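You operate a simulated robot arm through the tools that you are given. There is no shell and no other tool. Be economical: measure what you need, move in short steps, check, and stop when the job is done.

You are at the controls of a simulated robot arm. One attempt, no reset.

JOB
Stand the four small hose rolls in the bays that their tags name.

It is judged by the outcome, as a careful person would: the job done as asked, and still so three seconds after it is handed in. It fails if anything else is knocked over, pushed out of place, dropped, spilled or broken.

ROBOT AND FRAMES
A 5-joint arm with a two-finger parallel gripper on a trunk, on a base that drives. Base frame: it is fixed to the floor where the robot stands at the start and does not move with it; the origin is under the middle of the robot, x ahead of it, y to its left, z up. Units: m, rad, N and s.
It reaches about 1.134 m from its shoulder. Its first joint turns from -2.601 to 2.601 rad. Places, roughly: green roll [0.5, 1, 1]. Payload 1.57 kg.
The TCP is the grasp point between the finger pads, 0.03 m short of the fingertips. In the tool frame z runs along the fingers and y along their closing line. Largest opening 0.11 m; finger width 0.024, thickness 0.012; the body of the gripper, 0.048 by 0.112 m, starts 0.078 m behind the TCP.
Orientation is that of the tool frame in the base frame, as a unit quaternion [w, x, y, z]. With the fingers straight down and closing along the base's y, the tool's x points along the base's -x, its y along +y and its z along -z.

CONTROLS
- The arm moves only by the tool move_arm. Its argument "commands" is text: rows parted by semicolons, each of 7 numbers parted by spaces: the gripper command, from -1 (fully open) to 1 (shut), values between in proportion, then the shift along the tool's x, y, z in units of 40 mm (1.0 is 40 mm), then the turn, a rotation vector about the tool's x, y, z in units of 4 degrees (1.0 is 4 degrees). In form: jaw tx ty tz rx ry rz; .... A call has 1 to 10 rows; each row shifts and turns the commanded pose from where the row before left it, along the tool's axes as they then stand. A call with a number of a shift or a turn outside -1 to 1 is refused whole. Each row takes 0.2 s and may step no farther than 0.05 m and 0.15 rad from the row before; otherwise, or with a gripper value out of range, the whole call is refused. Where a pose cannot be reached the arm comes as near as it can. A force on the tool above 40 N (or 10 N above the force at the start of the call, whichever is more), or a blocked arm, ends the call early, and 0.2 s more pass. The fingers move at their own pace (about 0.072 m/s each) and stop on an object; they squeeze with about 33 N. The grip force told is the motor's: it shows also when the fingers shut on nothing. Time passes only in rows, and 0.2 s behind the last, so rows that do not move let the fingers close. The reply holds the time, the measured pose of the TCP, the force on the tool along the base axes, the opening and the grip force, in the units named above and with some noise, with the torque about the TCP (base axes, N m) and any sound that the robot's microphone picked up.
- Cameras (640 x 400 px; columns grow to the right, rows downward): "scene" is now at [0.0331, 0.2448, 1.9217]; the picture's right is [0.11, -0.99, 0.00], its down [-0.68, -0.08, -0.72] and it looks along [0.72, 0.08, -0.69] (base axes); focal length 290 px, centre (320, 200). "wrist" rides on the gripper at [0.07, 0.016, -0.141] in the tool frame; the picture's right is [-0.23, 0.97, 0.00], its down [-0.86, -0.20, -0.48] and it looks along [-0.47, -0.11, 0.88] (tool axes); focal length 222 px, centre (320, 200). There is no depth. A picture from a camera that has moved, and an enlarged one, comes with that camera's place and axes in the base frame and with its lens.
- grab_frame(camera): a new picture of that camera. It takes no simulated time.
- raise_lower(by): slides the trunk up (or, below 0, down) by that many m; the arm and the scene camera ride with it, the base frame stays. It gives what a move gives, with no picture.
- base_move(legs): drives the robot by 1 to 6 legs, each [ahead, turn to the left] in m and rad, along the robot's own axes; the way and the turn of a leg run together, so that a leg with both is an arc; at most 1.5 m and 3.142 rad a leg. The arm and the cameras ride along, it lands a little off, and it stops where it bumps. It gives what a move gives.
- aim_head(pan, tilt): turns the head with the scene camera to pan (to the left, within 2.705 rad either way) and tilt (down, from -0.506 to 1.204), counted from straight ahead of the robot. It gives what a move gives.
- zoom(camera, box): a new picture of the part [left, top, right, bottom] of that camera's present view, enlarged. It takes no simulated time.
- close_job(): hands the job in; it is judged then, once.

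Work in short steps. Places have to be worked out from the pictures, the camera data and where the tool is seen: move nearer, look again, correct. Check each grasp and each placing, and mend what went wrong. You have 120 turns and 90 pictures in all, those below and enlarged ones among them. Open the gripper and draw the arm clear of the work before you hand the job in, unless the task says otherwise; then end with one line.

The tools are called after ">>>" as a command line: name --argument value ..., lists and objects as JSON in quotes. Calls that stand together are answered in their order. move_arm: Moves the arm, as the interface text tells. Its arguments: {"type":"object","properties":{"commands":{"type":"string"}},"required":["commands"]} The other tools are called the same way: raise_lower (by) slides the trunk up or down; base_move (legs) drives the base; aim_head (pan, tilt) turns the head that bears the scene camera; grab_frame (camera) takes a picture; zoom (camera, box) takes an enlarged picture of a part of a camera's view; close_job () hands the job in.

At the start:

```text
time_s: 0.0
tool_pos: [0.6759, 0.0648, 1.2014]
tool_rot: [0.0, -0.003, 1.0, -0.001]
contact_force: [-0.7, -0.8, -0.3]
moment: [0.02, -0.02, -0.01]
finger_gap: 0.1099
finger_force: 0.1
trunk travel left (down, up): [-0.936, 0.034]
robot x, y, heading: [-0.005, 0.0638, 0.002]
head pan, tilt: [0.113, 0.761]
```

scene: 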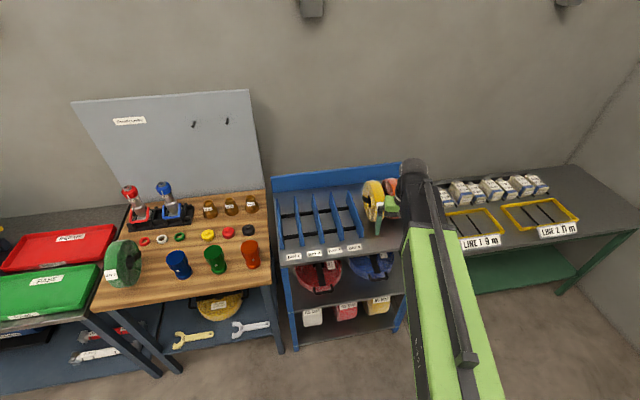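
wrist: 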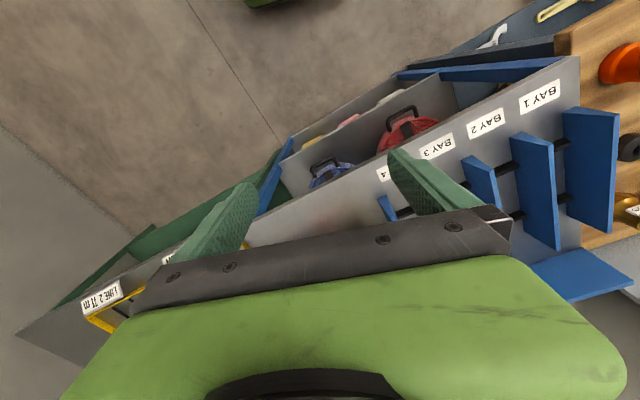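

The bays sit on the blue rack with rolls on and near it. I'll zoom in on the rack and on the green roll to read the tags.

>>> zoom --camera "scene" --box '[260, 150, 460, 275]'

>>> zoom --camera "scene" --box '[90, 170, 290, 295]'

```text
3.20 times, centred on (360, 212) of scene
camera zoom: at [0.0331, 0.2448, 1.9217], right [0.11, -0.99, 0.0], down [-0.68, -0.08, -0.72], along [0.72, 0.08, -0.69], focal length 927 px, centre (192, 160)
```

zoom: 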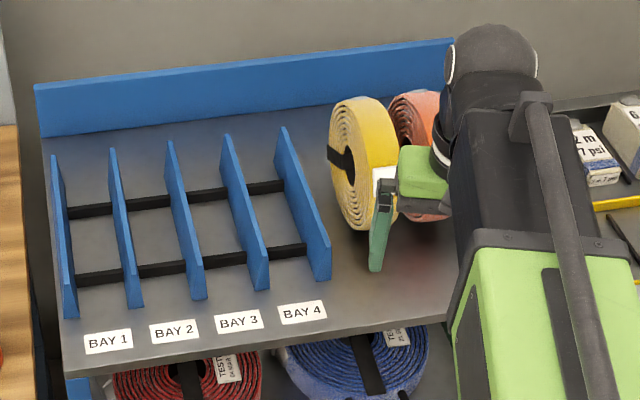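

```text
3.20 times, centred on (190, 232) of scene
camera zoom: at [0.0331, 0.2448, 1.9217], right [0.11, -0.99, 0.0], down [-0.68, -0.08, -0.72], along [0.72, 0.08, -0.69], focal length 927 px, centre (736, 96)
```

zoom: 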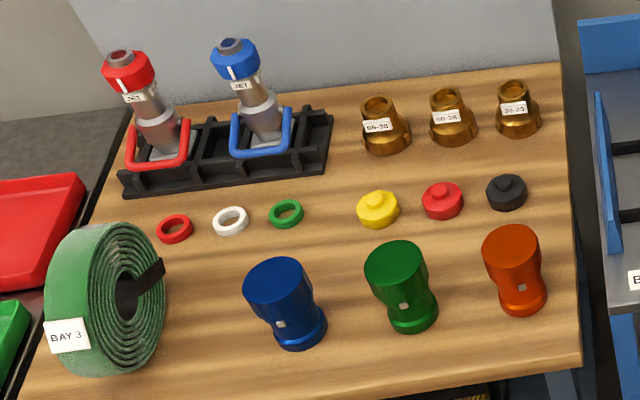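

Green is tagged BAY 3; yellow and red/orange rolls stand behind the arm. I'll look around with the head to find the fourth, and see what is to the left and right.

>>> aim_head --pan -0.6 --tilt 0.75

>>> grab_frame --camera "scene"

>>> aim_head --pan 1.0 --tilt 0.75

>>> grab_frame --camera "scene"

```text
time_s: 1.1
tool_pos: [0.675, 0.0652, 1.2038]
tool_rot: [0.0, -0.005, 1.0, 0.001]
contact_force: [-0.8, 0.5, 0.1]
moment: [-0.02, 0.02, 0.01]
finger_gap: 0.1098
finger_force: 0.0
trunk travel left (down, up): [-0.936, 0.034]
robot x, y, heading: [-0.0027, 0.0682, 0.003]
head pan, tilt: [-0.6, 0.75]
```

```text
85 pictures are left
camera scene: at [0.0198, 0.1883, 1.9226], right [-0.56, -0.83, 0.0], down [-0.56, 0.38, -0.73], along [0.6, -0.41, -0.68], focal length 290 px, centre (320, 200)
```

scene: 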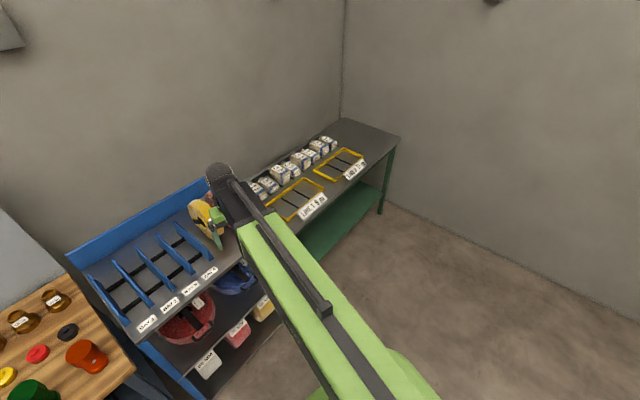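

```text
time_s: 2.8
tool_pos: [0.6755, 0.0656, 1.2032]
tool_rot: [0.0, -0.004, 1.0, 0.0]
contact_force: [0.4, 0.5, -0.4]
moment: [0.0, 0.04, 0.0]
finger_gap: 0.1101
finger_force: 0.1
trunk travel left (down, up): [-0.936, 0.034]
robot x, y, heading: [-0.0038, 0.0634, 0.002]
head pan, tilt: [1.0, 0.75]
```

```text
84 pictures are left
camera scene: at [-0.004, 0.3052, 1.9226], right [0.84, -0.54, 0.0], down [-0.37, -0.57, -0.73], along [0.39, 0.62, -0.68], focal length 290 px, centre (320, 200)
```

scene: 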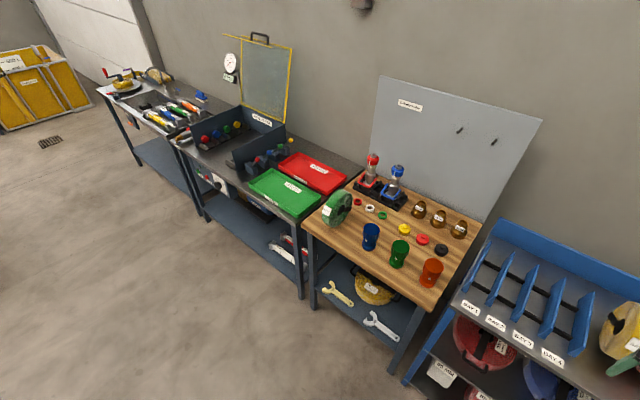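

The fourth roll is not obvious; I check the far-left bench and raise/rotate the arm away from the rack next.

>>> zoom --camera "scene" --box '[80, 50, 240, 150]'

>>> zoom --camera "scene" --box '[480, 240, 640, 400]'

>>> move_arm --commands "-1 1 0 0 0 0 0;-1 1 0 0 0 0 0;-1 1 0 0 0 0 0;-1 1 0 0 0 0 0;-1 1 0 0 0 0 0;-1 0 0 0 0 0 0"

```text
4.00 times, centred on (160, 100) of scene
camera zoom: at [-0.004, 0.3052, 1.9226], right [0.84, -0.54, 0.0], down [-0.37, -0.57, -0.73], along [0.39, 0.62, -0.68], focal length 1159 px, centre (960, 600)
```

zoom: 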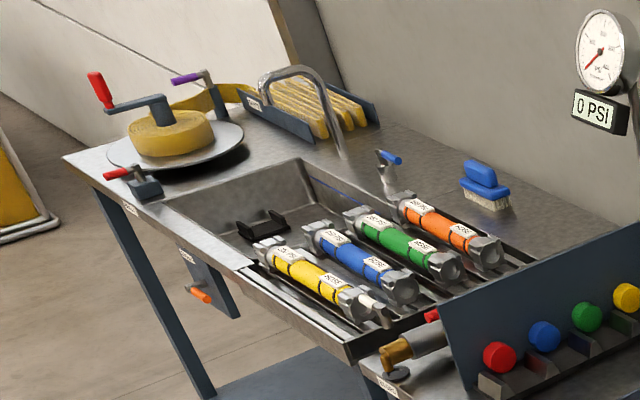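

```text
2.50 times, centred on (560, 320) of scene
camera zoom: at [-0.004, 0.3052, 1.9226], right [0.84, -0.54, 0.0], down [-0.37, -0.57, -0.73], along [0.39, 0.62, -0.68], focal length 725 px, centre (-280, -100)
```

zoom: 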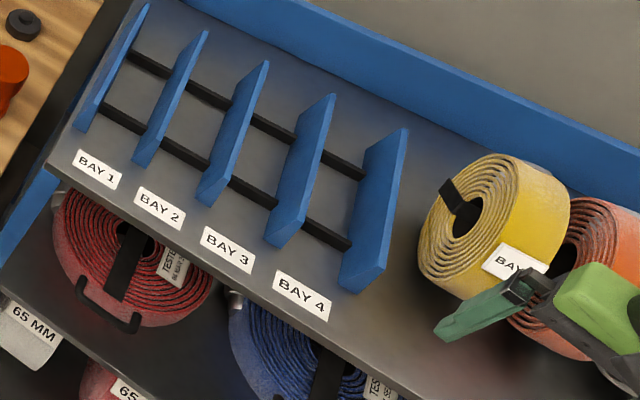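

```text
time_s: 4.2
tool_pos: [0.5694, 0.0634, 1.2022]
tool_rot: [-0.001, -0.004, 1.0, 0.0]
contact_force: [-1.0, -0.4, -0.4]
moment: [0.0, 0.0, 0.04]
finger_gap: 0.1102
finger_force: 0.0
out of reach, approached as far as the arm can: row 3, 4, 5
trunk travel left (down, up): [-0.936, 0.034]
robot x, y, heading: [-0.0062, 0.0644, 0.003]
head pan, tilt: [1.0, 0.75]
```

The arm drew back only 0.1 m. Look again toward the rack.

>>> aim_head --pan -0.1 --tilt 0.75

>>> zoom --camera "scene" --box '[160, 100, 480, 300]'

>>> grab_frame --camera "wrist"

```text
time_s: 5.5
tool_pos: [0.5693, 0.064, 1.203]
tool_rot: [0.0, -0.004, 1.0, 0.0]
contact_force: [0.2, -0.3, -0.6]
moment: [0.02, 0.02, -0.01]
finger_gap: 0.11
finger_force: 0.1
trunk travel left (down, up): [-0.936, 0.034]
robot x, y, heading: [-0.0026, 0.0652, 0.002]
head pan, tilt: [-0.099, 0.75]
```

```text
2.00 times, centred on (320, 200) of scene
camera zoom: at [0.0337, 0.2274, 1.9226], right [-0.1, -1.0, 0.0], down [-0.68, 0.07, -0.73], along [0.73, -0.07, -0.68], focal length 580 px, centre (320, 200)
```

zoom: 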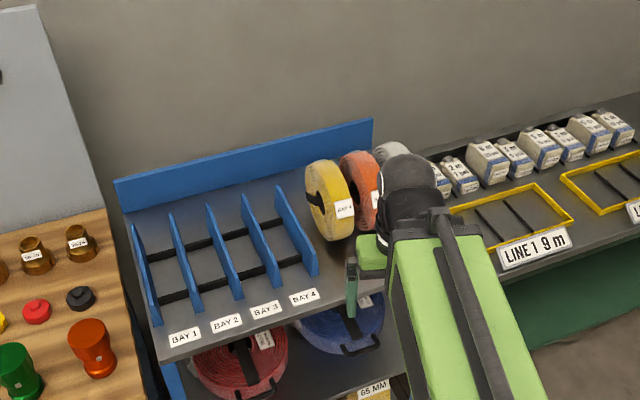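

```text
80 pictures are left
camera wrist: at [0.4998, 0.0785, 1.3443], right [0.22, 0.98, 0.0], down [0.86, -0.19, 0.48], along [0.47, -0.11, -0.88], focal length 222 px, centre (320, 200)
```

wrist: 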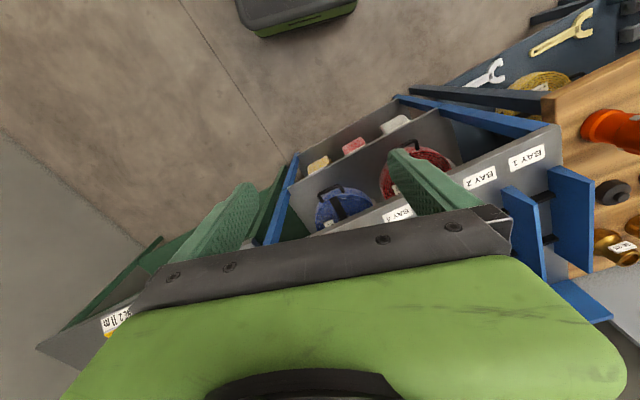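

All four found: green on the bench, then yellow, red and white in a row at the right rear of the rack. Triangulation puts the shelf near z≈0.93, with the rack turned about 17°. I raise the trunk and swing the arm left toward the green roll, which also clears the view of the others.

>>> raise_lower --by 0.034

>>> move_arm --commands "-1 -0.2 1 0 0 0 0;-1 -0.2 0.97 0 0 0 0;-1 -0.2 0.97 0 0 0 0;-1 -0.2 0.97 0 0 0 0;-1 -0.2 0.97 0 0 0 0;-1 -0.1 1 0 0 0 0;-1 0 1 0 0 0 0;-1 0 1 0 0 0 0;-1 0 1 0 0 0 0;-1 0 1 0 0 0 0"

>>> move_arm --commands "-1 0 1 0 0 0 0;-1 0 1 0 0 0 0;-1 0.2 0.97 0 0 0 0;-1 0.2 0.97 0 0 0 0;-1 0.2 0.97 0 0 0 0;-1 0.2 0.97 0 0 0 0;-1 0.2 0.97 0 0 0 0;-1 0.2 0.97 0 0 0 0;-1 0 0 0 0 0 0"

>>> grab_frame --camera "wrist"

>>> grab_frame --camera "scene"

```text
time_s: 6.3
tool_pos: [0.5698, 0.0619, 1.2364]
tool_rot: [-0.001, -0.004, 1.0, 0.0]
contact_force: [0.7, 0.4, -0.2]
moment: [-0.01, 0.0, 0.0]
finger_gap: 0.11
finger_force: 0.1
trunk travel left (down, up): [-0.97, 0.0]
robot x, y, heading: [-0.0047, 0.0646, -0.001]
head pan, tilt: [-0.099, 0.75]
```

```text
time_s: 8.5
tool_pos: [0.6095, 0.4619, 1.2366]
tool_rot: [0.0, -0.004, 1.0, 0.0]
contact_force: [0.3, -0.3, -0.1]
moment: [0.0, 0.02, -0.02]
finger_gap: 0.1098
finger_force: 0.0
trunk travel left (down, up): [-0.97, 0.0]
robot x, y, heading: [-0.0066, 0.0656, 0.007]
head pan, tilt: [-0.099, 0.75]
```

```text
time_s: 10.5
tool_pos: [0.5571, 0.7734, 1.2365]
tool_rot: [-0.001, -0.003, 1.0, 0.0]
contact_force: [-0.9, -0.6, -0.6]
moment: [-0.01, 0.02, 0.0]
finger_gap: 0.1101
finger_force: 0.1
trunk travel left (down, up): [-0.97, 0.0]
robot x, y, heading: [-0.0057, 0.0637, -0.001]
head pan, tilt: [-0.099, 0.75]
```

```text
79 pictures are left
camera wrist: at [0.488, 0.7891, 1.3785], right [0.22, 0.98, 0.0], down [0.86, -0.19, 0.48], along [0.47, -0.11, -0.88], focal length 222 px, centre (320, 200)
```

wrist: 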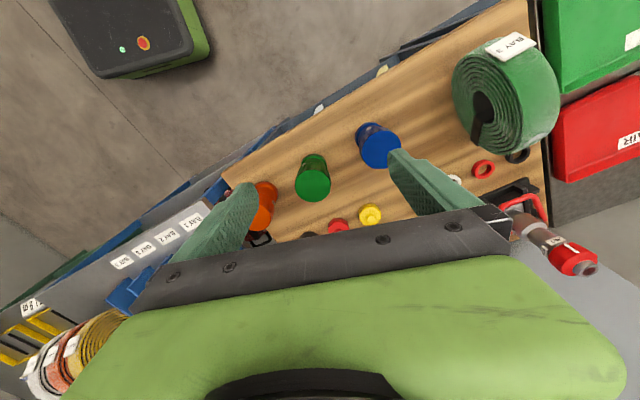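

```text
78 pictures are left
camera scene: at [0.0338, 0.2267, 1.9566], right [-0.1, -1.0, 0.0], down [-0.68, 0.07, -0.73], along [0.73, -0.07, -0.68], focal length 290 px, centre (320, 200)
```

scene: 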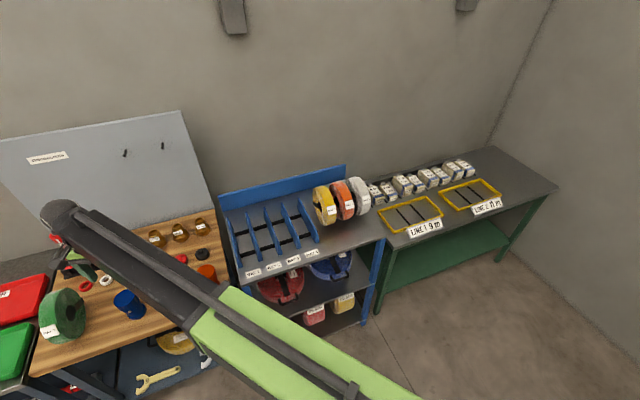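

The three rack rolls are in view now; I zoom on the tags and the bay geometry.

>>> zoom --camera "scene" --box '[290, 160, 390, 240]'

>>> zoom --camera "scene" --box '[215, 170, 335, 290]'

>>> zoom --camera "wrist" --box '[0, 180, 240, 400]'

```text
5.00 times, centred on (340, 200) of scene
camera zoom: at [0.0338, 0.2267, 1.9566], right [-0.1, -1.0, 0.0], down [-0.68, 0.07, -0.73], along [0.73, -0.07, -0.68], focal length 1449 px, centre (220, 200)
```

zoom: 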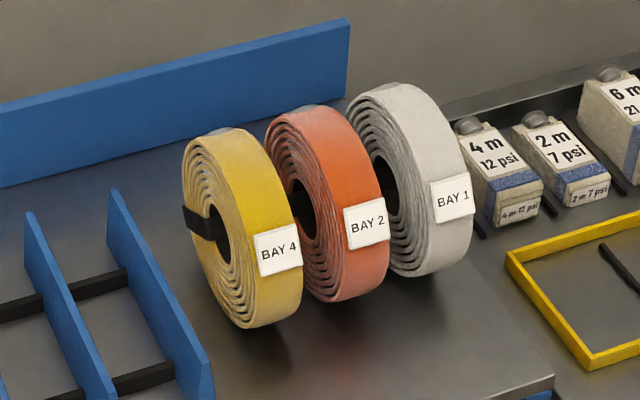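

```text
3.33 times, centred on (275, 230) of scene
camera zoom: at [0.0338, 0.2267, 1.9566], right [-0.1, -1.0, 0.0], down [-0.68, 0.07, -0.73], along [0.73, -0.07, -0.68], focal length 966 px, centre (470, 100)
```

zoom: 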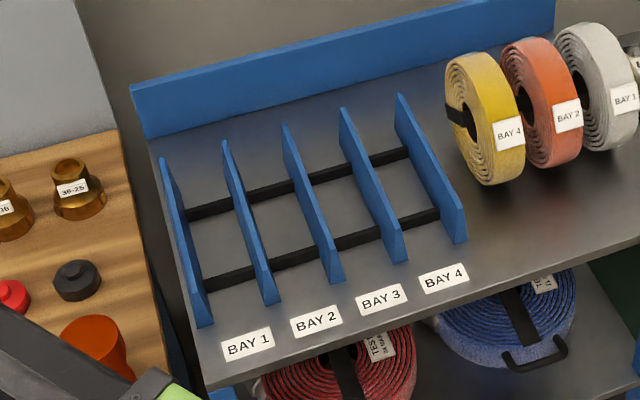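

```text
1.82 times, centred on (120, 290) of wrist
camera zoom: at [0.488, 0.7891, 1.3785], right [0.22, 0.98, 0.0], down [0.86, -0.19, 0.48], along [0.47, -0.11, -0.88], focal length 404 px, centre (684, 36)
```

zoom: 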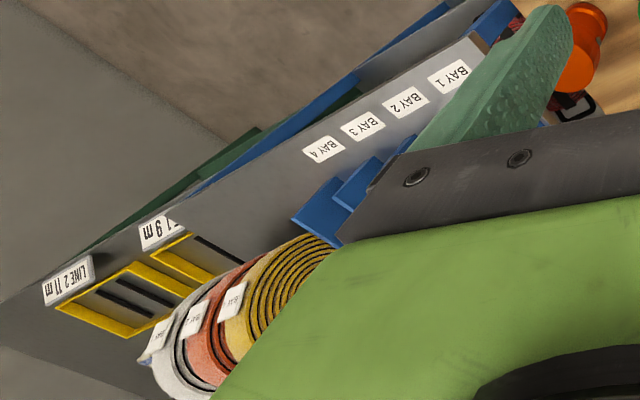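

Tags: yellow→4, red→2, white→1, green→3. Dividers top out near z≈1.02 and roll tops are near 1.11, so I can grip each roll by its top with fingers along the rack. One base spot about 0.25 m nearer, turned 0.35 rad left, should reach everything; I drive there.

>>> base_move --legs '[[0, 0.35], [0.25, 0]]'

>>> grab_frame --camera "wrist"

>>> grab_frame --camera "scene"

```text
time_s: 13.4
tool_pos: [0.5032, 1.0183, 1.2365]
tool_rot: [-0.001, -0.185, 0.983, 0.0]
contact_force: [0.3, 0.7, -0.5]
moment: [-0.01, 0.05, -0.01]
finger_gap: 0.1098
finger_force: 0.1
trunk travel left (down, up): [-0.97, 0.0]
robot x, y, heading: [0.2351, 0.1563, 0.353]
head pan, tilt: [-0.099, 0.75]
```

```text
74 pictures are left
camera wrist: at [0.4332, 1.0079, 1.3776], right [-0.14, 0.99, 0.0], down [0.87, 0.13, 0.48], along [0.47, 0.07, -0.88], focal length 222 px, centre (320, 200)
```

wrist: 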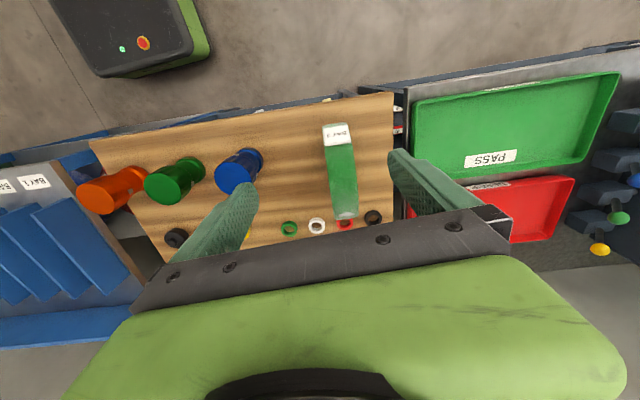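

```text
73 pictures are left
camera scene: at [0.2123, 0.3226, 1.9566], right [0.25, -0.97, 0.0], down [-0.66, -0.17, -0.73], along [0.71, 0.19, -0.68], focal length 290 px, centre (320, 200)
```

scene: 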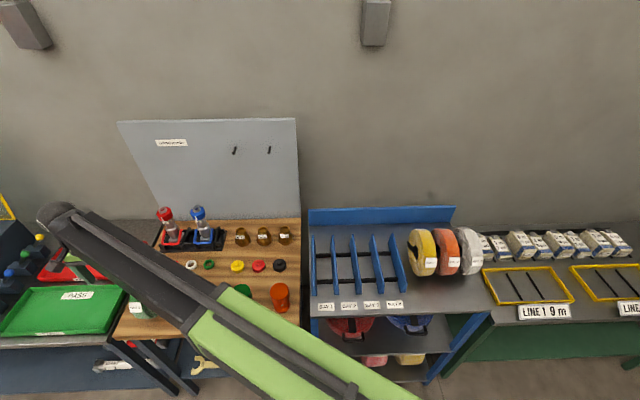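

The wrist view shows the green roll almost edge-on from above, its axis along the rack direction; I estimate its centre at about (0.59, 1.07), R≈0.09. I zoom to refine.

>>> zoom --camera "wrist" --box '[270, 110, 430, 230]'

>>> move_arm --commands "-1 -1 0.3 0 0 0 0.5;-1 -1 0.3 0 0 0 0.5;-1 0 0 0 0 0 0"

>>> grab_frame --camera "wrist"

```text
3.33 times, centred on (350, 170) of wrist
camera zoom: at [0.4332, 1.0079, 1.3776], right [-0.14, 0.99, 0.0], down [0.87, 0.13, 0.48], along [0.47, 0.07, -0.88], focal length 740 px, centre (220, 300)
```

zoom: 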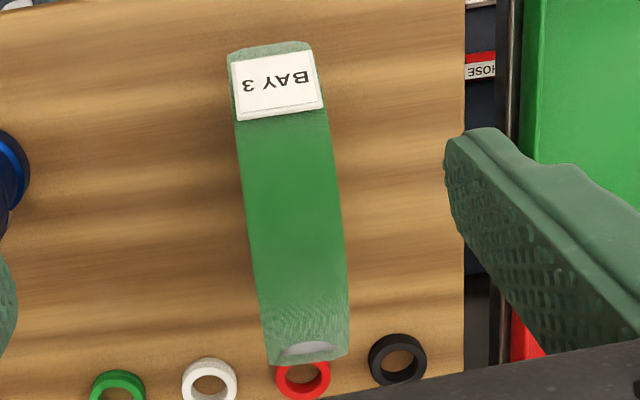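

```text
time_s: 14.2
tool_pos: [0.5567, 1.0245, 1.2378]
tool_rot: [-0.001, -0.151, 0.989, 0.002]
contact_force: [-0.2, 0.4, -0.1]
moment: [-0.05, 0.02, -0.02]
finger_gap: 0.1102
finger_force: 0.2
out of reach, approached as far as the arm can: row 1, 2
trunk travel left (down, up): [-0.97, 0.0]
robot x, y, heading: [0.2301, 0.1548, 0.354]
head pan, tilt: [-0.099, 0.75]
```

```text
71 pictures are left
camera wrist: at [0.4848, 1.0191, 1.3779], right [-0.07, 1.0, 0.0], down [0.88, 0.06, 0.48], along [0.48, 0.04, -0.88], focal length 222 px, centre (320, 200)
```

wrist: 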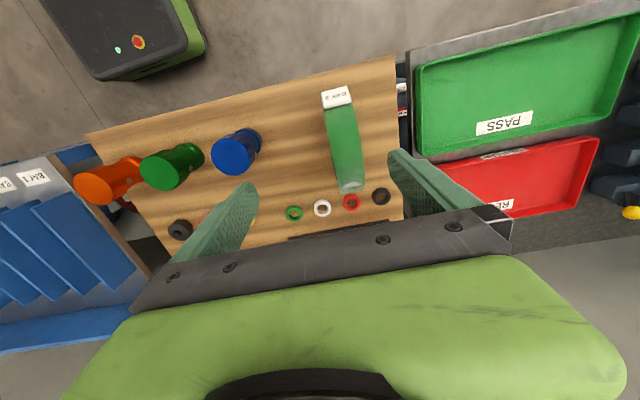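

The arm was just short of reach at this height. I go lower (tips stay above the roll top) where reach should be longer, and shift toward the roll centre ≈(0.591, 1.068).

>>> move_arm --commands "-1 0 0 1 0 0 0;-1 0 0 1 0 0 0;-1 0 0 0.7 0 0 0;-1 -0.6 0.4 0 0 0 0;-1 -0.55 0.4 0 0 0 0;-1 0 0 0 0 0 0"

>>> grab_frame --camera "wrist"

```text
time_s: 15.6
tool_pos: [0.5662, 1.0217, 1.2371]
tool_rot: [0.0, -0.151, 0.988, 0.001]
contact_force: [0.3, 0.1, 0.5]
moment: [0.02, -0.04, -0.02]
finger_gap: 0.1102
finger_force: 0.1
out of reach, approached as far as the arm can: row 1, 2, 3, 4, 5
trunk travel left (down, up): [-0.97, 0.0]
robot x, y, heading: [0.2303, 0.1511, 0.364]
head pan, tilt: [-0.099, 0.75]
```

```text
70 pictures are left
camera wrist: at [0.4957, 1.0149, 1.3782], right [-0.07, 1.0, 0.0], down [0.88, 0.06, 0.48], along [0.48, 0.04, -0.88], focal length 222 px, centre (320, 200)
```

wrist: 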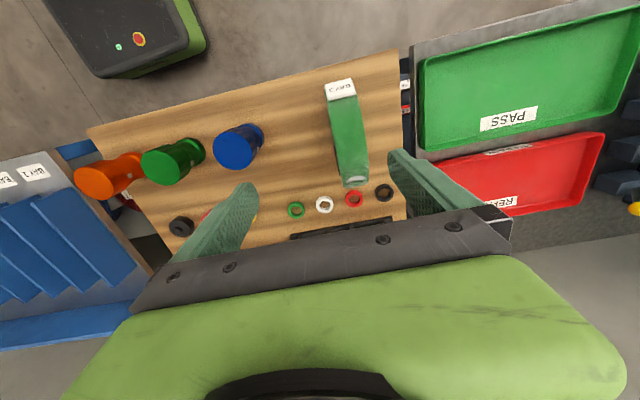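

The arm is fully stretched downward, so the shoulder is high. Lowering the trunk is the way: −0.1 m puts the tips at ≈1.107, still above the roll top, then I try to reach forward.

>>> raise_lower --by -0.1

>>> move_arm --commands "-1 0 0 -1 0 0 0;-1 -0.5 0.5 0 0 0 0;-1 -0.5 0.5 0 0 0 0;-1 0 0 0 0 0 0"

```text
time_s: 16.9
tool_pos: [0.5669, 1.0207, 1.1373]
tool_rot: [-0.001, -0.15, 0.989, 0.001]
contact_force: [-0.3, -0.2, -0.2]
moment: [0.0, -0.01, 0.02]
finger_gap: 0.1099
finger_force: 0.0
trunk travel left (down, up): [-0.87, 0.1]
robot x, y, heading: [0.2363, 0.154, 0.36]
head pan, tilt: [-0.099, 0.75]
```

```text
time_s: 17.9
tool_pos: [0.5668, 1.0219, 1.1375]
tool_rot: [0.0, -0.15, 0.989, 0.001]
contact_force: [0.4, -0.6, 0.1]
moment: [0.01, 0.0, -0.01]
finger_gap: 0.1101
finger_force: 0.0
out of reach, approached as far as the arm can: row 1, 2, 3
trunk travel left (down, up): [-0.87, 0.1]
robot x, y, heading: [0.2336, 0.1543, 0.359]
head pan, tilt: [-0.099, 0.75]
```

The arm is at its maximum radius (~0.93), and the green roll needs ~0.98. I raise the trunk and shift the base left in parallel-parking fashion: back out, angle left, forward, square up with the rack.

>>> raise_lower --by 0.1

>>> base_move --legs '[[-0.4, 0], [0, 0.3], [0.45, 0], [0, -0.36]]'

>>> grab_frame --camera "wrist"

```text
time_s: 19.2
tool_pos: [0.5671, 1.0219, 1.2368]
tool_rot: [0.001, -0.15, 0.989, 0.001]
contact_force: [0.4, 0.4, -0.6]
moment: [0.01, 0.01, -0.02]
finger_gap: 0.11
finger_force: 0.1
trunk travel left (down, up): [-0.97, 0.0]
robot x, y, heading: [0.2292, 0.1544, 0.362]
head pan, tilt: [-0.099, 0.75]
```

```text
time_s: 26.1
tool_pos: [0.615, 1.1247, 1.2369]
tool_rot: [0.004, -0.115, 0.993, 0.005]
contact_force: [-0.6, -0.1, 0.2]
moment: [-0.02, -0.07, -0.01]
finger_gap: 0.1101
finger_force: 0.1
trunk travel left (down, up): [-0.97, 0.0]
robot x, y, heading: [0.219, 0.2818, 0.284]
head pan, tilt: [-0.099, 0.75]
```

```text
69 pictures are left
camera wrist: at [0.5424, 1.1216, 1.3778], right [0.0, 1.0, 0.01], down [0.88, -0.01, 0.48], along [0.48, 0.01, -0.88], focal length 222 px, centre (320, 200)
```

wrist: 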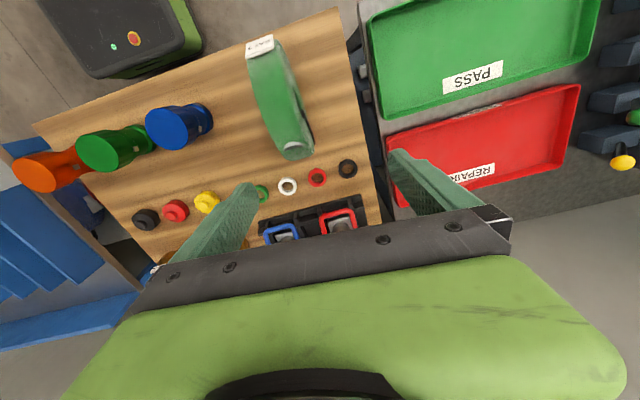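

The base shifted as planned, square to the rack. I align the tool with the rack axis and centre over the roll at (0.590, 1.071), then go down toward z≈1.13 and check.

>>> move_arm --commands "-1 0 0 0 0 0 -1;-1 0.5 -0.55 0 0 0 0;-1 0.5 -0.55 0 0 0 0;-1 0 0 1 0 0 0;-1 0 0 1 0 0 0;-1 0 0 0.5 0 0 0;-1 0 0 0 0 0 0"

>>> grab_frame --camera "wrist"

>>> aim_head --pan 0.75 --tilt 0.75

>>> grab_frame --camera "scene"

```text
time_s: 27.7
tool_pos: [0.5923, 1.0711, 1.237]
tool_rot: [0.002, -0.149, 0.989, 0.006]
contact_force: [-0.6, -0.3, 0.0]
moment: [0.01, 0.02, -0.01]
finger_gap: 0.1098
finger_force: 0.1
out of reach, approached as far as the arm can: row 4, 5, 6
trunk travel left (down, up): [-0.97, 0.0]
robot x, y, heading: [0.22, 0.2801, 0.284]
head pan, tilt: [-0.099, 0.75]
```

```text
68 pictures are left
camera wrist: at [0.5193, 1.0632, 1.3778], right [-0.07, 1.0, 0.01], down [0.87, 0.06, 0.48], along [0.48, 0.04, -0.88], focal length 222 px, centre (320, 200)
```

wrist: 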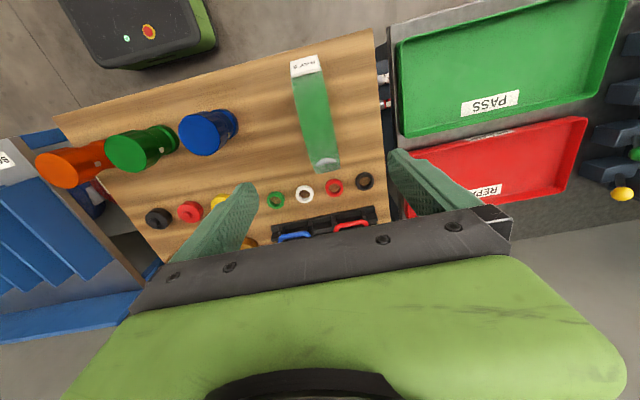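

```text
time_s: 28.9
tool_pos: [0.5916, 1.0695, 1.2371]
tool_rot: [0.003, -0.15, 0.989, 0.006]
contact_force: [0.4, 0.1, -0.6]
moment: [0.01, 0.01, -0.01]
finger_gap: 0.1098
finger_force: 0.0
trunk travel left (down, up): [-0.97, 0.0]
robot x, y, heading: [0.2232, 0.2767, 0.289]
head pan, tilt: [0.75, 0.75]
```

```text
67 pictures are left
camera scene: at [0.1744, 0.5029, 1.9566], right [0.86, -0.51, 0.0], down [-0.35, -0.59, -0.73], along [0.37, 0.63, -0.68], focal length 290 px, centre (320, 200)
```

scene: 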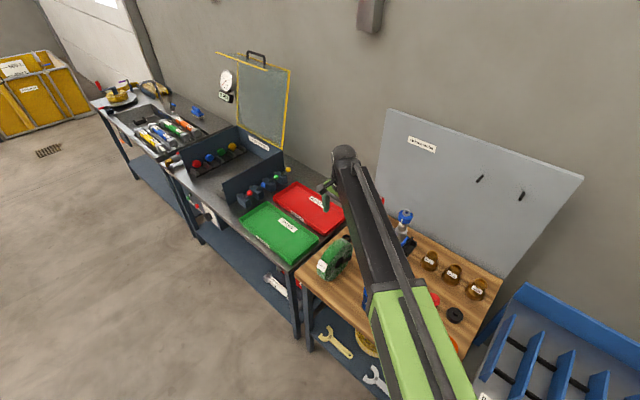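

Down-motion is limited for the arm, so I'll use the trunk for vertical moves. Combining two views gives R≈0.083, bench ≈0.92, roll top ≈1.087, centre about 16 mm nearer; I correct that and lower 0.09.

>>> move_arm --commands "-1 0.4 0 0 0 0 0;-1 0 0 0 0 0 0"

>>> raise_lower --by -0.09

>>> grab_frame --camera "wrist"

```text
time_s: 29.5
tool_pos: [0.5764, 1.0649, 1.2362]
tool_rot: [0.001, -0.149, 0.989, 0.006]
contact_force: [0.6, -0.7, -0.7]
moment: [0.01, 0.01, -0.02]
finger_gap: 0.11
finger_force: 0.1
trunk travel left (down, up): [-0.97, 0.0]
robot x, y, heading: [0.2245, 0.2765, 0.282]
head pan, tilt: [0.75, 0.75]
```

```text
time_s: 30.8
tool_pos: [0.5748, 1.0642, 1.1465]
tool_rot: [0.003, -0.148, 0.989, 0.006]
contact_force: [-0.1, 0.0, -0.4]
moment: [0.0, 0.0, 0.0]
finger_gap: 0.1099
finger_force: 0.0
trunk travel left (down, up): [-0.88, 0.09]
robot x, y, heading: [0.22, 0.2815, 0.285]
head pan, tilt: [0.75, 0.75]
```

```text
66 pictures are left
camera wrist: at [0.5032, 1.0579, 1.2879], right [-0.07, 1.0, 0.01], down [0.87, 0.05, 0.48], along [0.48, 0.04, -0.88], focal length 222 px, centre (320, 200)
```

wrist: 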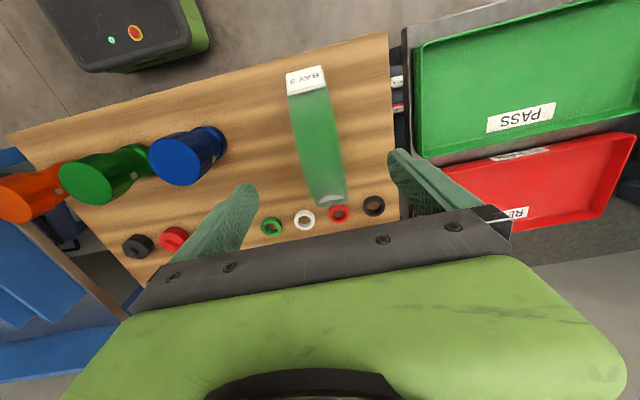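

Centred in both directions by this view. I zoom to check strip position at the TCP column and the roll width.

>>> zoom --camera "wrist" --box '[240, 50, 440, 230]'

```text
2.22 times, centred on (340, 140) of wrist
camera zoom: at [0.5032, 1.0579, 1.2879], right [-0.07, 1.0, 0.01], down [0.87, 0.05, 0.48], along [0.48, 0.04, -0.88], focal length 494 px, centre (276, 333)
```

zoom: 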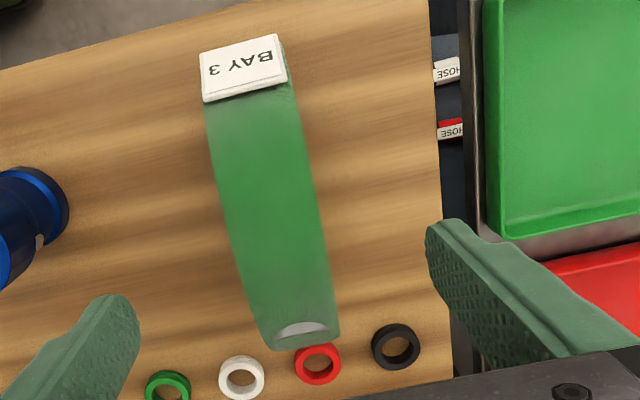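

Roll width ≈0.04 m and centring within 2 mm. I lower 0.09 m to TCP ≈1.056 and close.

>>> raise_lower --by -0.09

>>> move_arm --commands "0 0 0 0 0 0 0;0.3 0 0 0 0 0 0;1 0 0 0 0 0 0;1 0 0 0 0 0 0;1 0 0 0 0 0 0;1 0 0 0 0 0 0"

>>> grab_frame --camera "wrist"

```text
time_s: 32.0
tool_pos: [0.5742, 1.064, 1.0563]
tool_rot: [0.003, -0.149, 0.989, 0.006]
contact_force: [-0.9, 0.0, -0.1]
moment: [-0.03, 0.05, 0.02]
finger_gap: 0.1099
finger_force: 0.1
trunk travel left (down, up): [-0.79, 0.18]
robot x, y, heading: [0.2205, 0.2793, 0.286]
head pan, tilt: [0.75, 0.75]
```

```text
time_s: 33.4
tool_pos: [0.5754, 1.0653, 1.0571]
tool_rot: [0.003, -0.149, 0.989, 0.007]
contact_force: [0.2, 0.3, 1.5]
moment: [-0.11, 0.0, -0.02]
finger_gap: 0.0442
finger_force: 32.9
trunk travel left (down, up): [-0.79, 0.18]
robot x, y, heading: [0.2245, 0.2792, 0.286]
head pan, tilt: [0.75, 0.75]
```

```text
64 pictures are left
camera wrist: at [0.5031, 1.058, 1.1979], right [-0.07, 1.0, 0.01], down [0.87, 0.06, 0.48], along [0.48, 0.04, -0.88], focal length 222 px, centre (320, 200)
```

wrist: 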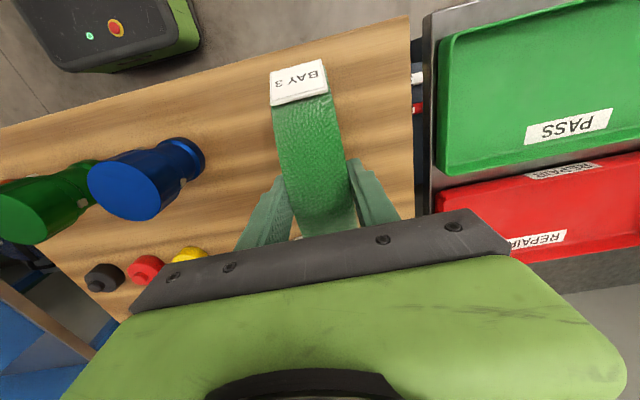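

Firm grip (0.044 m, 33 N). Lift with the trunk and check the load.

>>> raise_lower --by 0.18

>>> zoom --camera "scene" --box '[240, 120, 480, 300]'

```text
time_s: 35.4
tool_pos: [0.5747, 1.0674, 1.2364]
tool_rot: [0.002, -0.149, 0.989, 0.005]
contact_force: [0.4, -0.5, -9.8]
moment: [-0.08, 0.12, 0.02]
finger_gap: 0.0441
finger_force: 33.2
trunk travel left (down, up): [-0.97, 0.0]
robot x, y, heading: [0.2231, 0.2823, 0.285]
head pan, tilt: [0.75, 0.75]
```

```text
2.22 times, centred on (360, 210) of scene
camera zoom: at [0.175, 0.5045, 1.9563], right [0.86, -0.51, 0.0], down [-0.35, -0.59, -0.73], along [0.37, 0.63, -0.68], focal length 644 px, centre (231, 178)
```

zoom: 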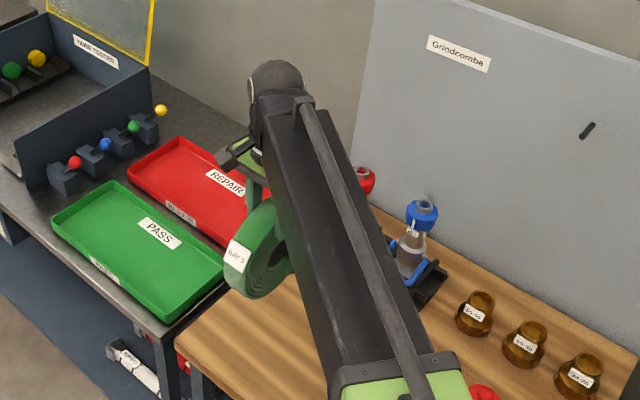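

Load ≈1 kg, held steady. I carry it along the rack direction to above bay 3, slowly increasing depth (roll bottom ≈1.10 clears everything on the way).

>>> move_arm --commands "1 -0.1 -0.97 0 0 0 0;1 -0.1 -0.97 0 0 0 0;1 -0.1 -0.97 0 0 0 0;1 -0.1 -0.97 0 0 0 0;1 -0.1 -0.97 0 0 0 0;1 -0.15 -0.97 0 0 0 0;1 -0.15 -0.97 0 0 0 0;1 -0.15 -0.97 0 0 0 0;1 -0.15 -0.97 0 0 0 0;1 -0.15 -0.97 0 0 0 0"

>>> move_arm --commands "1 -0.15 -0.97 0 0 0 0;1 -0.15 -0.97 0 0 0 0;1 -0.15 -0.97 0 0 0 0;1 -0.15 -0.97 0 0 0 0;1 -0.15 -0.97 0 0 0 0;1 -0.15 -0.97 0 0 0 0;1 -0.15 -0.97 0 0 0 0;1 -0.15 -0.97 0 0 0 0;1 -0.15 -0.97 0 0 0 0;1 -0.15 -0.97 0 0 0 0"

>>> aim_head --pan 0.0 --tilt 0.75

>>> grab_frame --camera "scene"

>>> grab_frame --camera "wrist"

```text
time_s: 37.6
tool_pos: [0.7388, 0.7125, 1.2358]
tool_rot: [0.002, -0.148, 0.989, 0.005]
contact_force: [0.1, 0.5, -9.5]
moment: [-0.05, 0.12, 0.0]
finger_gap: 0.044
finger_force: 32.8
out of reach, approached as far as the arm can: row 8
trunk travel left (down, up): [-0.97, 0.0]
robot x, y, heading: [0.2218, 0.2788, 0.284]
head pan, tilt: [0.75, 0.75]
```

```text
time_s: 39.8
tool_pos: [0.9082, 0.3546, 1.2355]
tool_rot: [0.001, -0.149, 0.989, 0.005]
contact_force: [-0.6, 0.1, -10.4]
moment: [-0.02, 0.08, -0.02]
finger_gap: 0.0439
finger_force: 33.3
trunk travel left (down, up): [-0.97, 0.0]
robot x, y, heading: [0.2231, 0.2804, 0.284]
head pan, tilt: [0.75, 0.75]
```

```text
time_s: 40.9
tool_pos: [0.9064, 0.3545, 1.2364]
tool_rot: [0.001, -0.149, 0.989, 0.006]
contact_force: [0.0, 0.5, -9.9]
moment: [-0.01, 0.09, -0.01]
finger_gap: 0.0441
finger_force: 33.1
trunk travel left (down, up): [-0.97, 0.0]
robot x, y, heading: [0.2228, 0.2774, 0.283]
head pan, tilt: [0.0, 0.75]
```

```text
62 pictures are left
camera scene: at [0.2128, 0.4552, 1.9566], right [0.28, -0.96, 0.0], down [-0.65, -0.19, -0.73], along [0.7, 0.21, -0.68], focal length 290 px, centre (320, 200)
```

scene: 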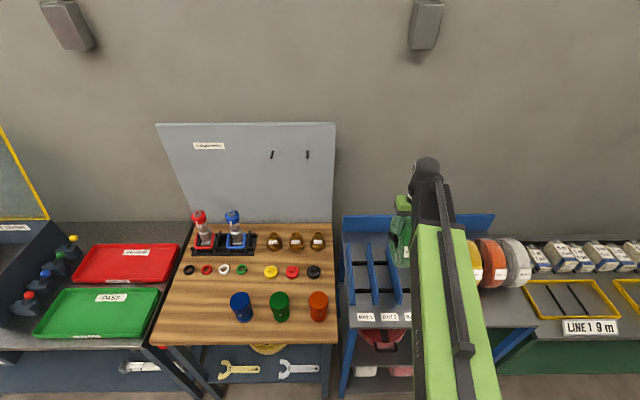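

```text
61 pictures are left
camera wrist: at [0.835, 0.3481, 1.3775], right [-0.07, 1.0, 0.01], down [0.87, 0.06, 0.48], along [0.48, 0.04, -0.88], focal length 222 px, centre (320, 200)
```

wrist: 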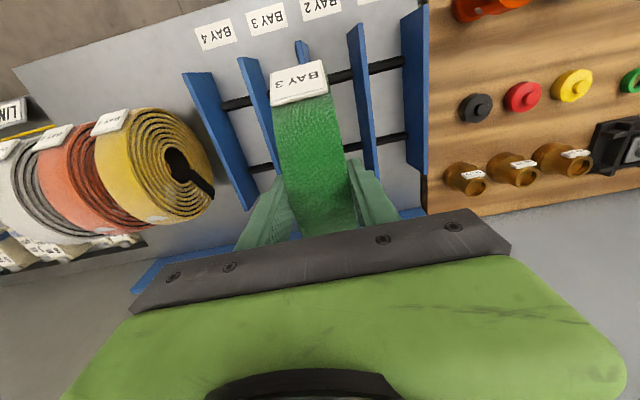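

The wrist view gives bay centres: divider faces at e≈−0.235…+0.093, pitch 0.085, so bay 3 is 0.040 m further right; depth already matches the rail middle (d≈0.97). I shift and lower 0.06 to just above the dividers, then check.

>>> move_arm --commands "1 0 -1 0 0 0 0;1 0 0 0 0 0 0"

>>> raise_lower --by -0.05

>>> grab_frame --camera "wrist"

```text
time_s: 41.5
tool_pos: [0.919, 0.316, 1.2358]
tool_rot: [0.002, -0.148, 0.989, 0.005]
contact_force: [0.3, 0.2, -10.1]
moment: [-0.09, 0.1, 0.03]
finger_gap: 0.0436
finger_force: 33.2
trunk travel left (down, up): [-0.97, 0.0]
robot x, y, heading: [0.2241, 0.2798, 0.288]
head pan, tilt: [0.0, 0.75]
```

```text
time_s: 42.4
tool_pos: [0.9197, 0.3163, 1.1862]
tool_rot: [0.002, -0.149, 0.989, 0.006]
contact_force: [-0.3, -1.3, -10.0]
moment: [-0.04, 0.07, -0.02]
finger_gap: 0.0439
finger_force: 32.7
trunk travel left (down, up): [-0.92, 0.05]
robot x, y, heading: [0.2261, 0.2806, 0.288]
head pan, tilt: [0.0, 0.75]
```

```text
60 pictures are left
camera wrist: at [0.848, 0.3087, 1.3275], right [-0.07, 1.0, 0.01], down [0.87, 0.05, 0.48], along [0.48, 0.04, -0.88], focal length 222 px, centre (320, 200)
```

wrist: 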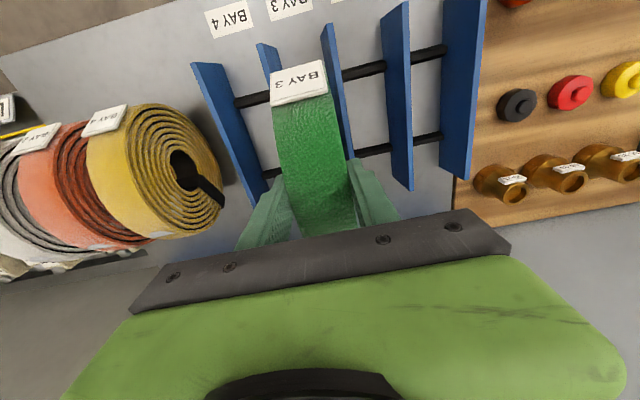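

Bay 3 dividers' mid is e≈−0.0295, the tool is at −0.030. Lower 0.09, then in small steps watching force.

>>> raise_lower --by -0.09

>>> raise_lower --by -0.015

>>> grab_frame --camera "wrist"

```text
time_s: 43.4
tool_pos: [0.9172, 0.3174, 1.1165]
tool_rot: [0.0, -0.148, 0.989, 0.006]
contact_force: [-4.9, 1.9, 15.9]
moment: [-0.38, 1.2, -0.23]
finger_gap: 0.044
finger_force: 33.1
trunk travel left (down, up): [-0.847, 0.123]
robot x, y, heading: [0.2256, 0.2789, 0.284]
head pan, tilt: [0.0, 0.75]
stopped: the force on the tool passed its limit at 114 N (the readings are from after the stop); the commanded pose is now the measured one
```

```text
time_s: 43.7
tool_pos: [0.9169, 0.3163, 1.1148]
tool_rot: [0.004, -0.149, 0.989, 0.006]
contact_force: [-0.9, 2.9, 35.5]
moment: [-0.7, 0.61, -0.06]
finger_gap: 0.0439
finger_force: 33.1
trunk travel left (down, up): [-0.845, 0.125]
robot x, y, heading: [0.2247, 0.2786, 0.285]
head pan, tilt: [0.0, 0.75]
stopped: the force on the tool passed its limit at 52 N (the readings are from after the stop); the commanded pose is now the measured one
```

```text
59 pictures are left
camera wrist: at [0.8448, 0.3094, 1.2548], right [-0.07, 1.0, 0.01], down [0.87, 0.05, 0.48], along [0.48, 0.04, -0.88], focal length 222 px, centre (320, 200)
```

wrist: 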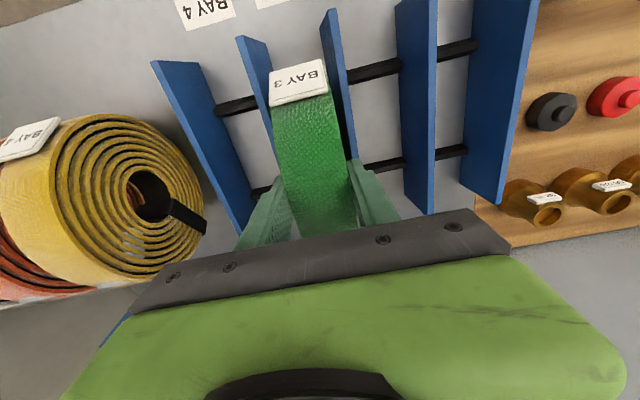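

Contact came early (TCP 1.115, expected ≈1.066 for the shelf), so perhaps the rails are higher than assumed. I look from the scene camera.

>>> zoom --camera "scene" --box '[335, 200, 495, 320]'

>>> zoom --camera "wrist" --box '[200, 0, 440, 220]'

```text
3.33 times, centred on (415, 260) of scene
camera zoom: at [0.2083, 0.455, 1.8322], right [0.28, -0.96, 0.0], down [-0.65, -0.19, -0.73], along [0.7, 0.21, -0.68], focal length 966 px, centre (3, 0)
```

zoom: 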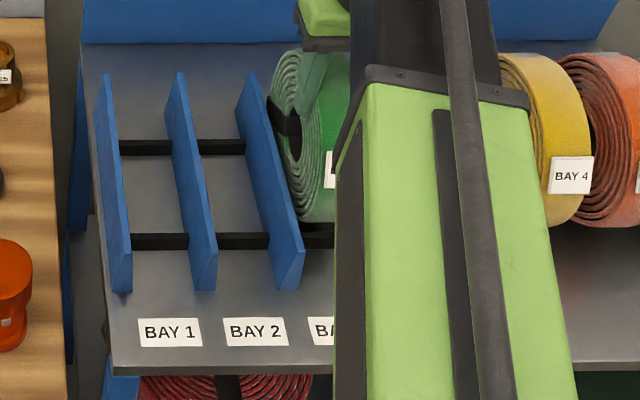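

```text
1.82 times, centred on (320, 110) of wrist
camera zoom: at [0.8448, 0.3094, 1.2548], right [-0.07, 1.0, 0.01], down [0.87, 0.05, 0.48], along [0.48, 0.04, -0.88], focal length 404 px, centre (320, 364)
```

zoom: 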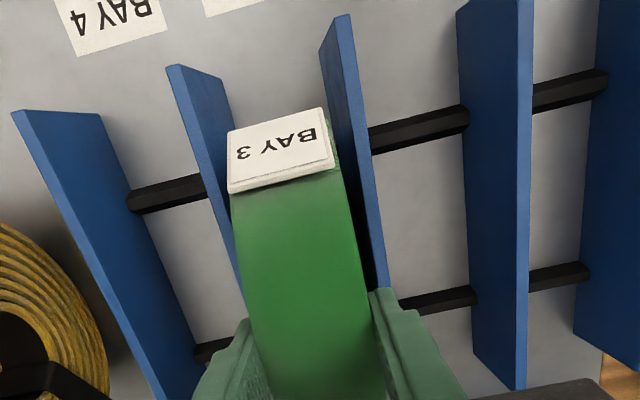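

Re-deriving with the vertical pair of views: R≈0.09 and bench ≈0.885, so the roll's bottom is really ≈0.944, i.e. touching a rail, likely the back one since the roll centre is ~9 mm past the rail middle. I raise slightly, shift 10 mm toward me, and lower again.

>>> raise_lower --by 0.008

>>> move_arm --commands "1 0.25 0 0 0 0 0;1 0 0 0 0 0 0"

>>> raise_lower --by -0.01

>>> raise_lower --by -0.006

```text
time_s: 44.3
tool_pos: [0.919, 0.3176, 1.1194]
tool_rot: [0.002, -0.148, 0.989, 0.004]
contact_force: [-0.1, 0.0, -9.9]
moment: [-0.03, 0.05, 0.0]
finger_gap: 0.0439
finger_force: 33.2
trunk travel left (down, up): [-0.853, 0.117]
robot x, y, heading: [0.2212, 0.2818, 0.289]
head pan, tilt: [0.0, 0.75]
```

```text
time_s: 44.9
tool_pos: [0.9103, 0.3128, 1.1197]
tool_rot: [0.003, -0.149, 0.989, 0.006]
contact_force: [0.4, -0.3, -10.5]
moment: [-0.02, 0.1, 0.0]
finger_gap: 0.0441
finger_force: 32.7
trunk travel left (down, up): [-0.853, 0.117]
robot x, y, heading: [0.2226, 0.2795, 0.285]
head pan, tilt: [0.0, 0.75]
```

```text
time_s: 45.4
tool_pos: [0.9079, 0.3141, 1.114]
tool_rot: [0.006, -0.148, 0.989, 0.005]
contact_force: [-2.9, 2.1, 31.9]
moment: [-0.66, 0.89, -0.11]
finger_gap: 0.0439
finger_force: 33.3
trunk travel left (down, up): [-0.844, 0.126]
robot x, y, heading: [0.2234, 0.275, 0.283]
head pan, tilt: [0.0, 0.75]
stopped: the force on the tool passed its limit at 42 N (the readings are from after the stop); the commanded pose is now the measured one
```

```text
time_s: 45.7
tool_pos: [0.9091, 0.3138, 1.113]
tool_rot: [0.006, -0.149, 0.989, 0.005]
contact_force: [-1.0, 2.1, 31.8]
moment: [-0.71, 0.63, -0.05]
finger_gap: 0.044
finger_force: 33.2
trunk travel left (down, up): [-0.844, 0.126]
robot x, y, heading: [0.2211, 0.2785, 0.281]
head pan, tilt: [0.0, 0.75]
stopped: the force on the tool passed its limit at 49 N (the readings are from after the stop); the commanded pose is now the measured one
```

Contact height is the same after the shift and the reaction is nearly below the tool, so the roll stands on the shelf/rails (TCP 1.113). I release gently and check.

>>> move_arm --commands "0.1 0 0 0 0 0 0;0 0 0 0 0 0 0;-0.3 0 0 0 0 0 0;-0.3 0 0 0 0 0 0;-0.3 0 0 0 0 0 0"

>>> grab_frame --camera "wrist"

```text
time_s: 46.9
tool_pos: [0.9116, 0.3134, 1.111]
tool_rot: [0.007, -0.149, 0.989, 0.006]
contact_force: [0.2, 0.2, 0.1]
moment: [0.04, -0.02, 0.0]
finger_gap: 0.0717
finger_force: 0.1
trunk travel left (down, up): [-0.844, 0.126]
robot x, y, heading: [0.2254, 0.2813, 0.284]
head pan, tilt: [0.0, 0.75]
```

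```text
56 pictures are left
camera wrist: at [0.8379, 0.3062, 1.2518], right [-0.07, 1.0, 0.01], down [0.87, 0.05, 0.49], along [0.49, 0.04, -0.87], focal length 222 px, centre (320, 200)
```

wrist: 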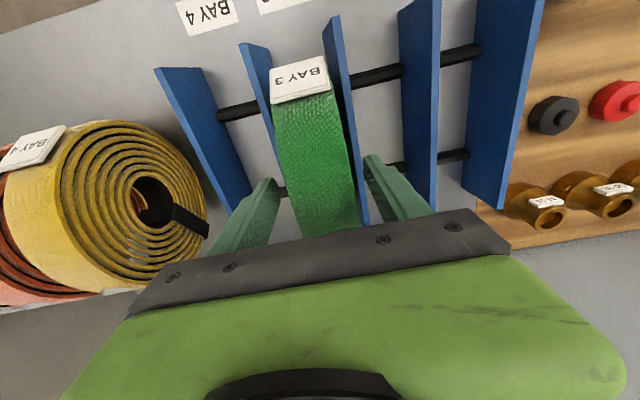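

Released with no drop. I raise the tool straight up and inspect the roll in bay 3.

>>> raise_lower --by 0.126

>>> grab_frame --camera "wrist"

>>> zoom --camera "scene" --box '[335, 200, 495, 320]'

```text
time_s: 48.4
tool_pos: [0.9102, 0.3135, 1.2368]
tool_rot: [0.006, -0.149, 0.989, 0.005]
contact_force: [0.1, -0.1, 0.3]
moment: [0.04, -0.03, -0.02]
finger_gap: 0.0715
finger_force: 0.1
trunk travel left (down, up): [-0.97, 0.0]
robot x, y, heading: [0.223, 0.2792, 0.291]
head pan, tilt: [0.0, 0.75]
```

```text
55 pictures are left
camera wrist: at [0.838, 0.3062, 1.3773], right [-0.07, 1.0, 0.01], down [0.87, 0.05, 0.49], along [0.49, 0.04, -0.87], focal length 222 px, centre (320, 200)
```

wrist: 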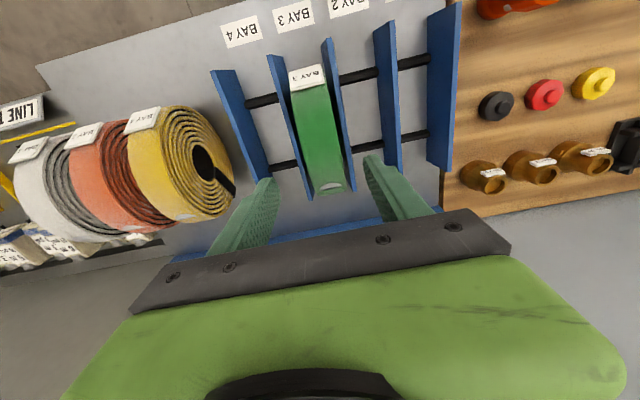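

```text
3.33 times, centred on (415, 260) of scene
camera zoom: at [0.2118, 0.455, 1.9566], right [0.28, -0.96, 0.0], down [-0.65, -0.19, -0.73], along [0.7, 0.21, -0.68], focal length 966 px, centre (3, 0)
```

zoom: 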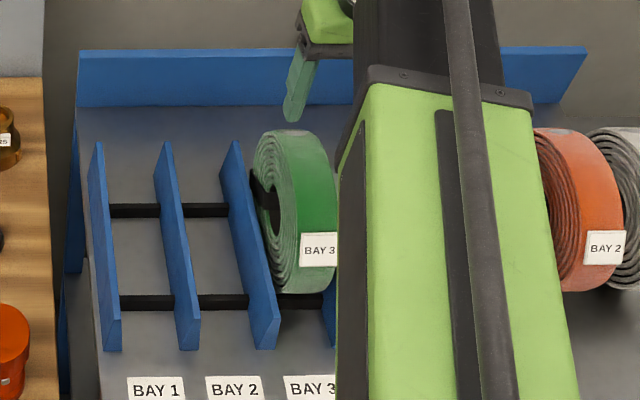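

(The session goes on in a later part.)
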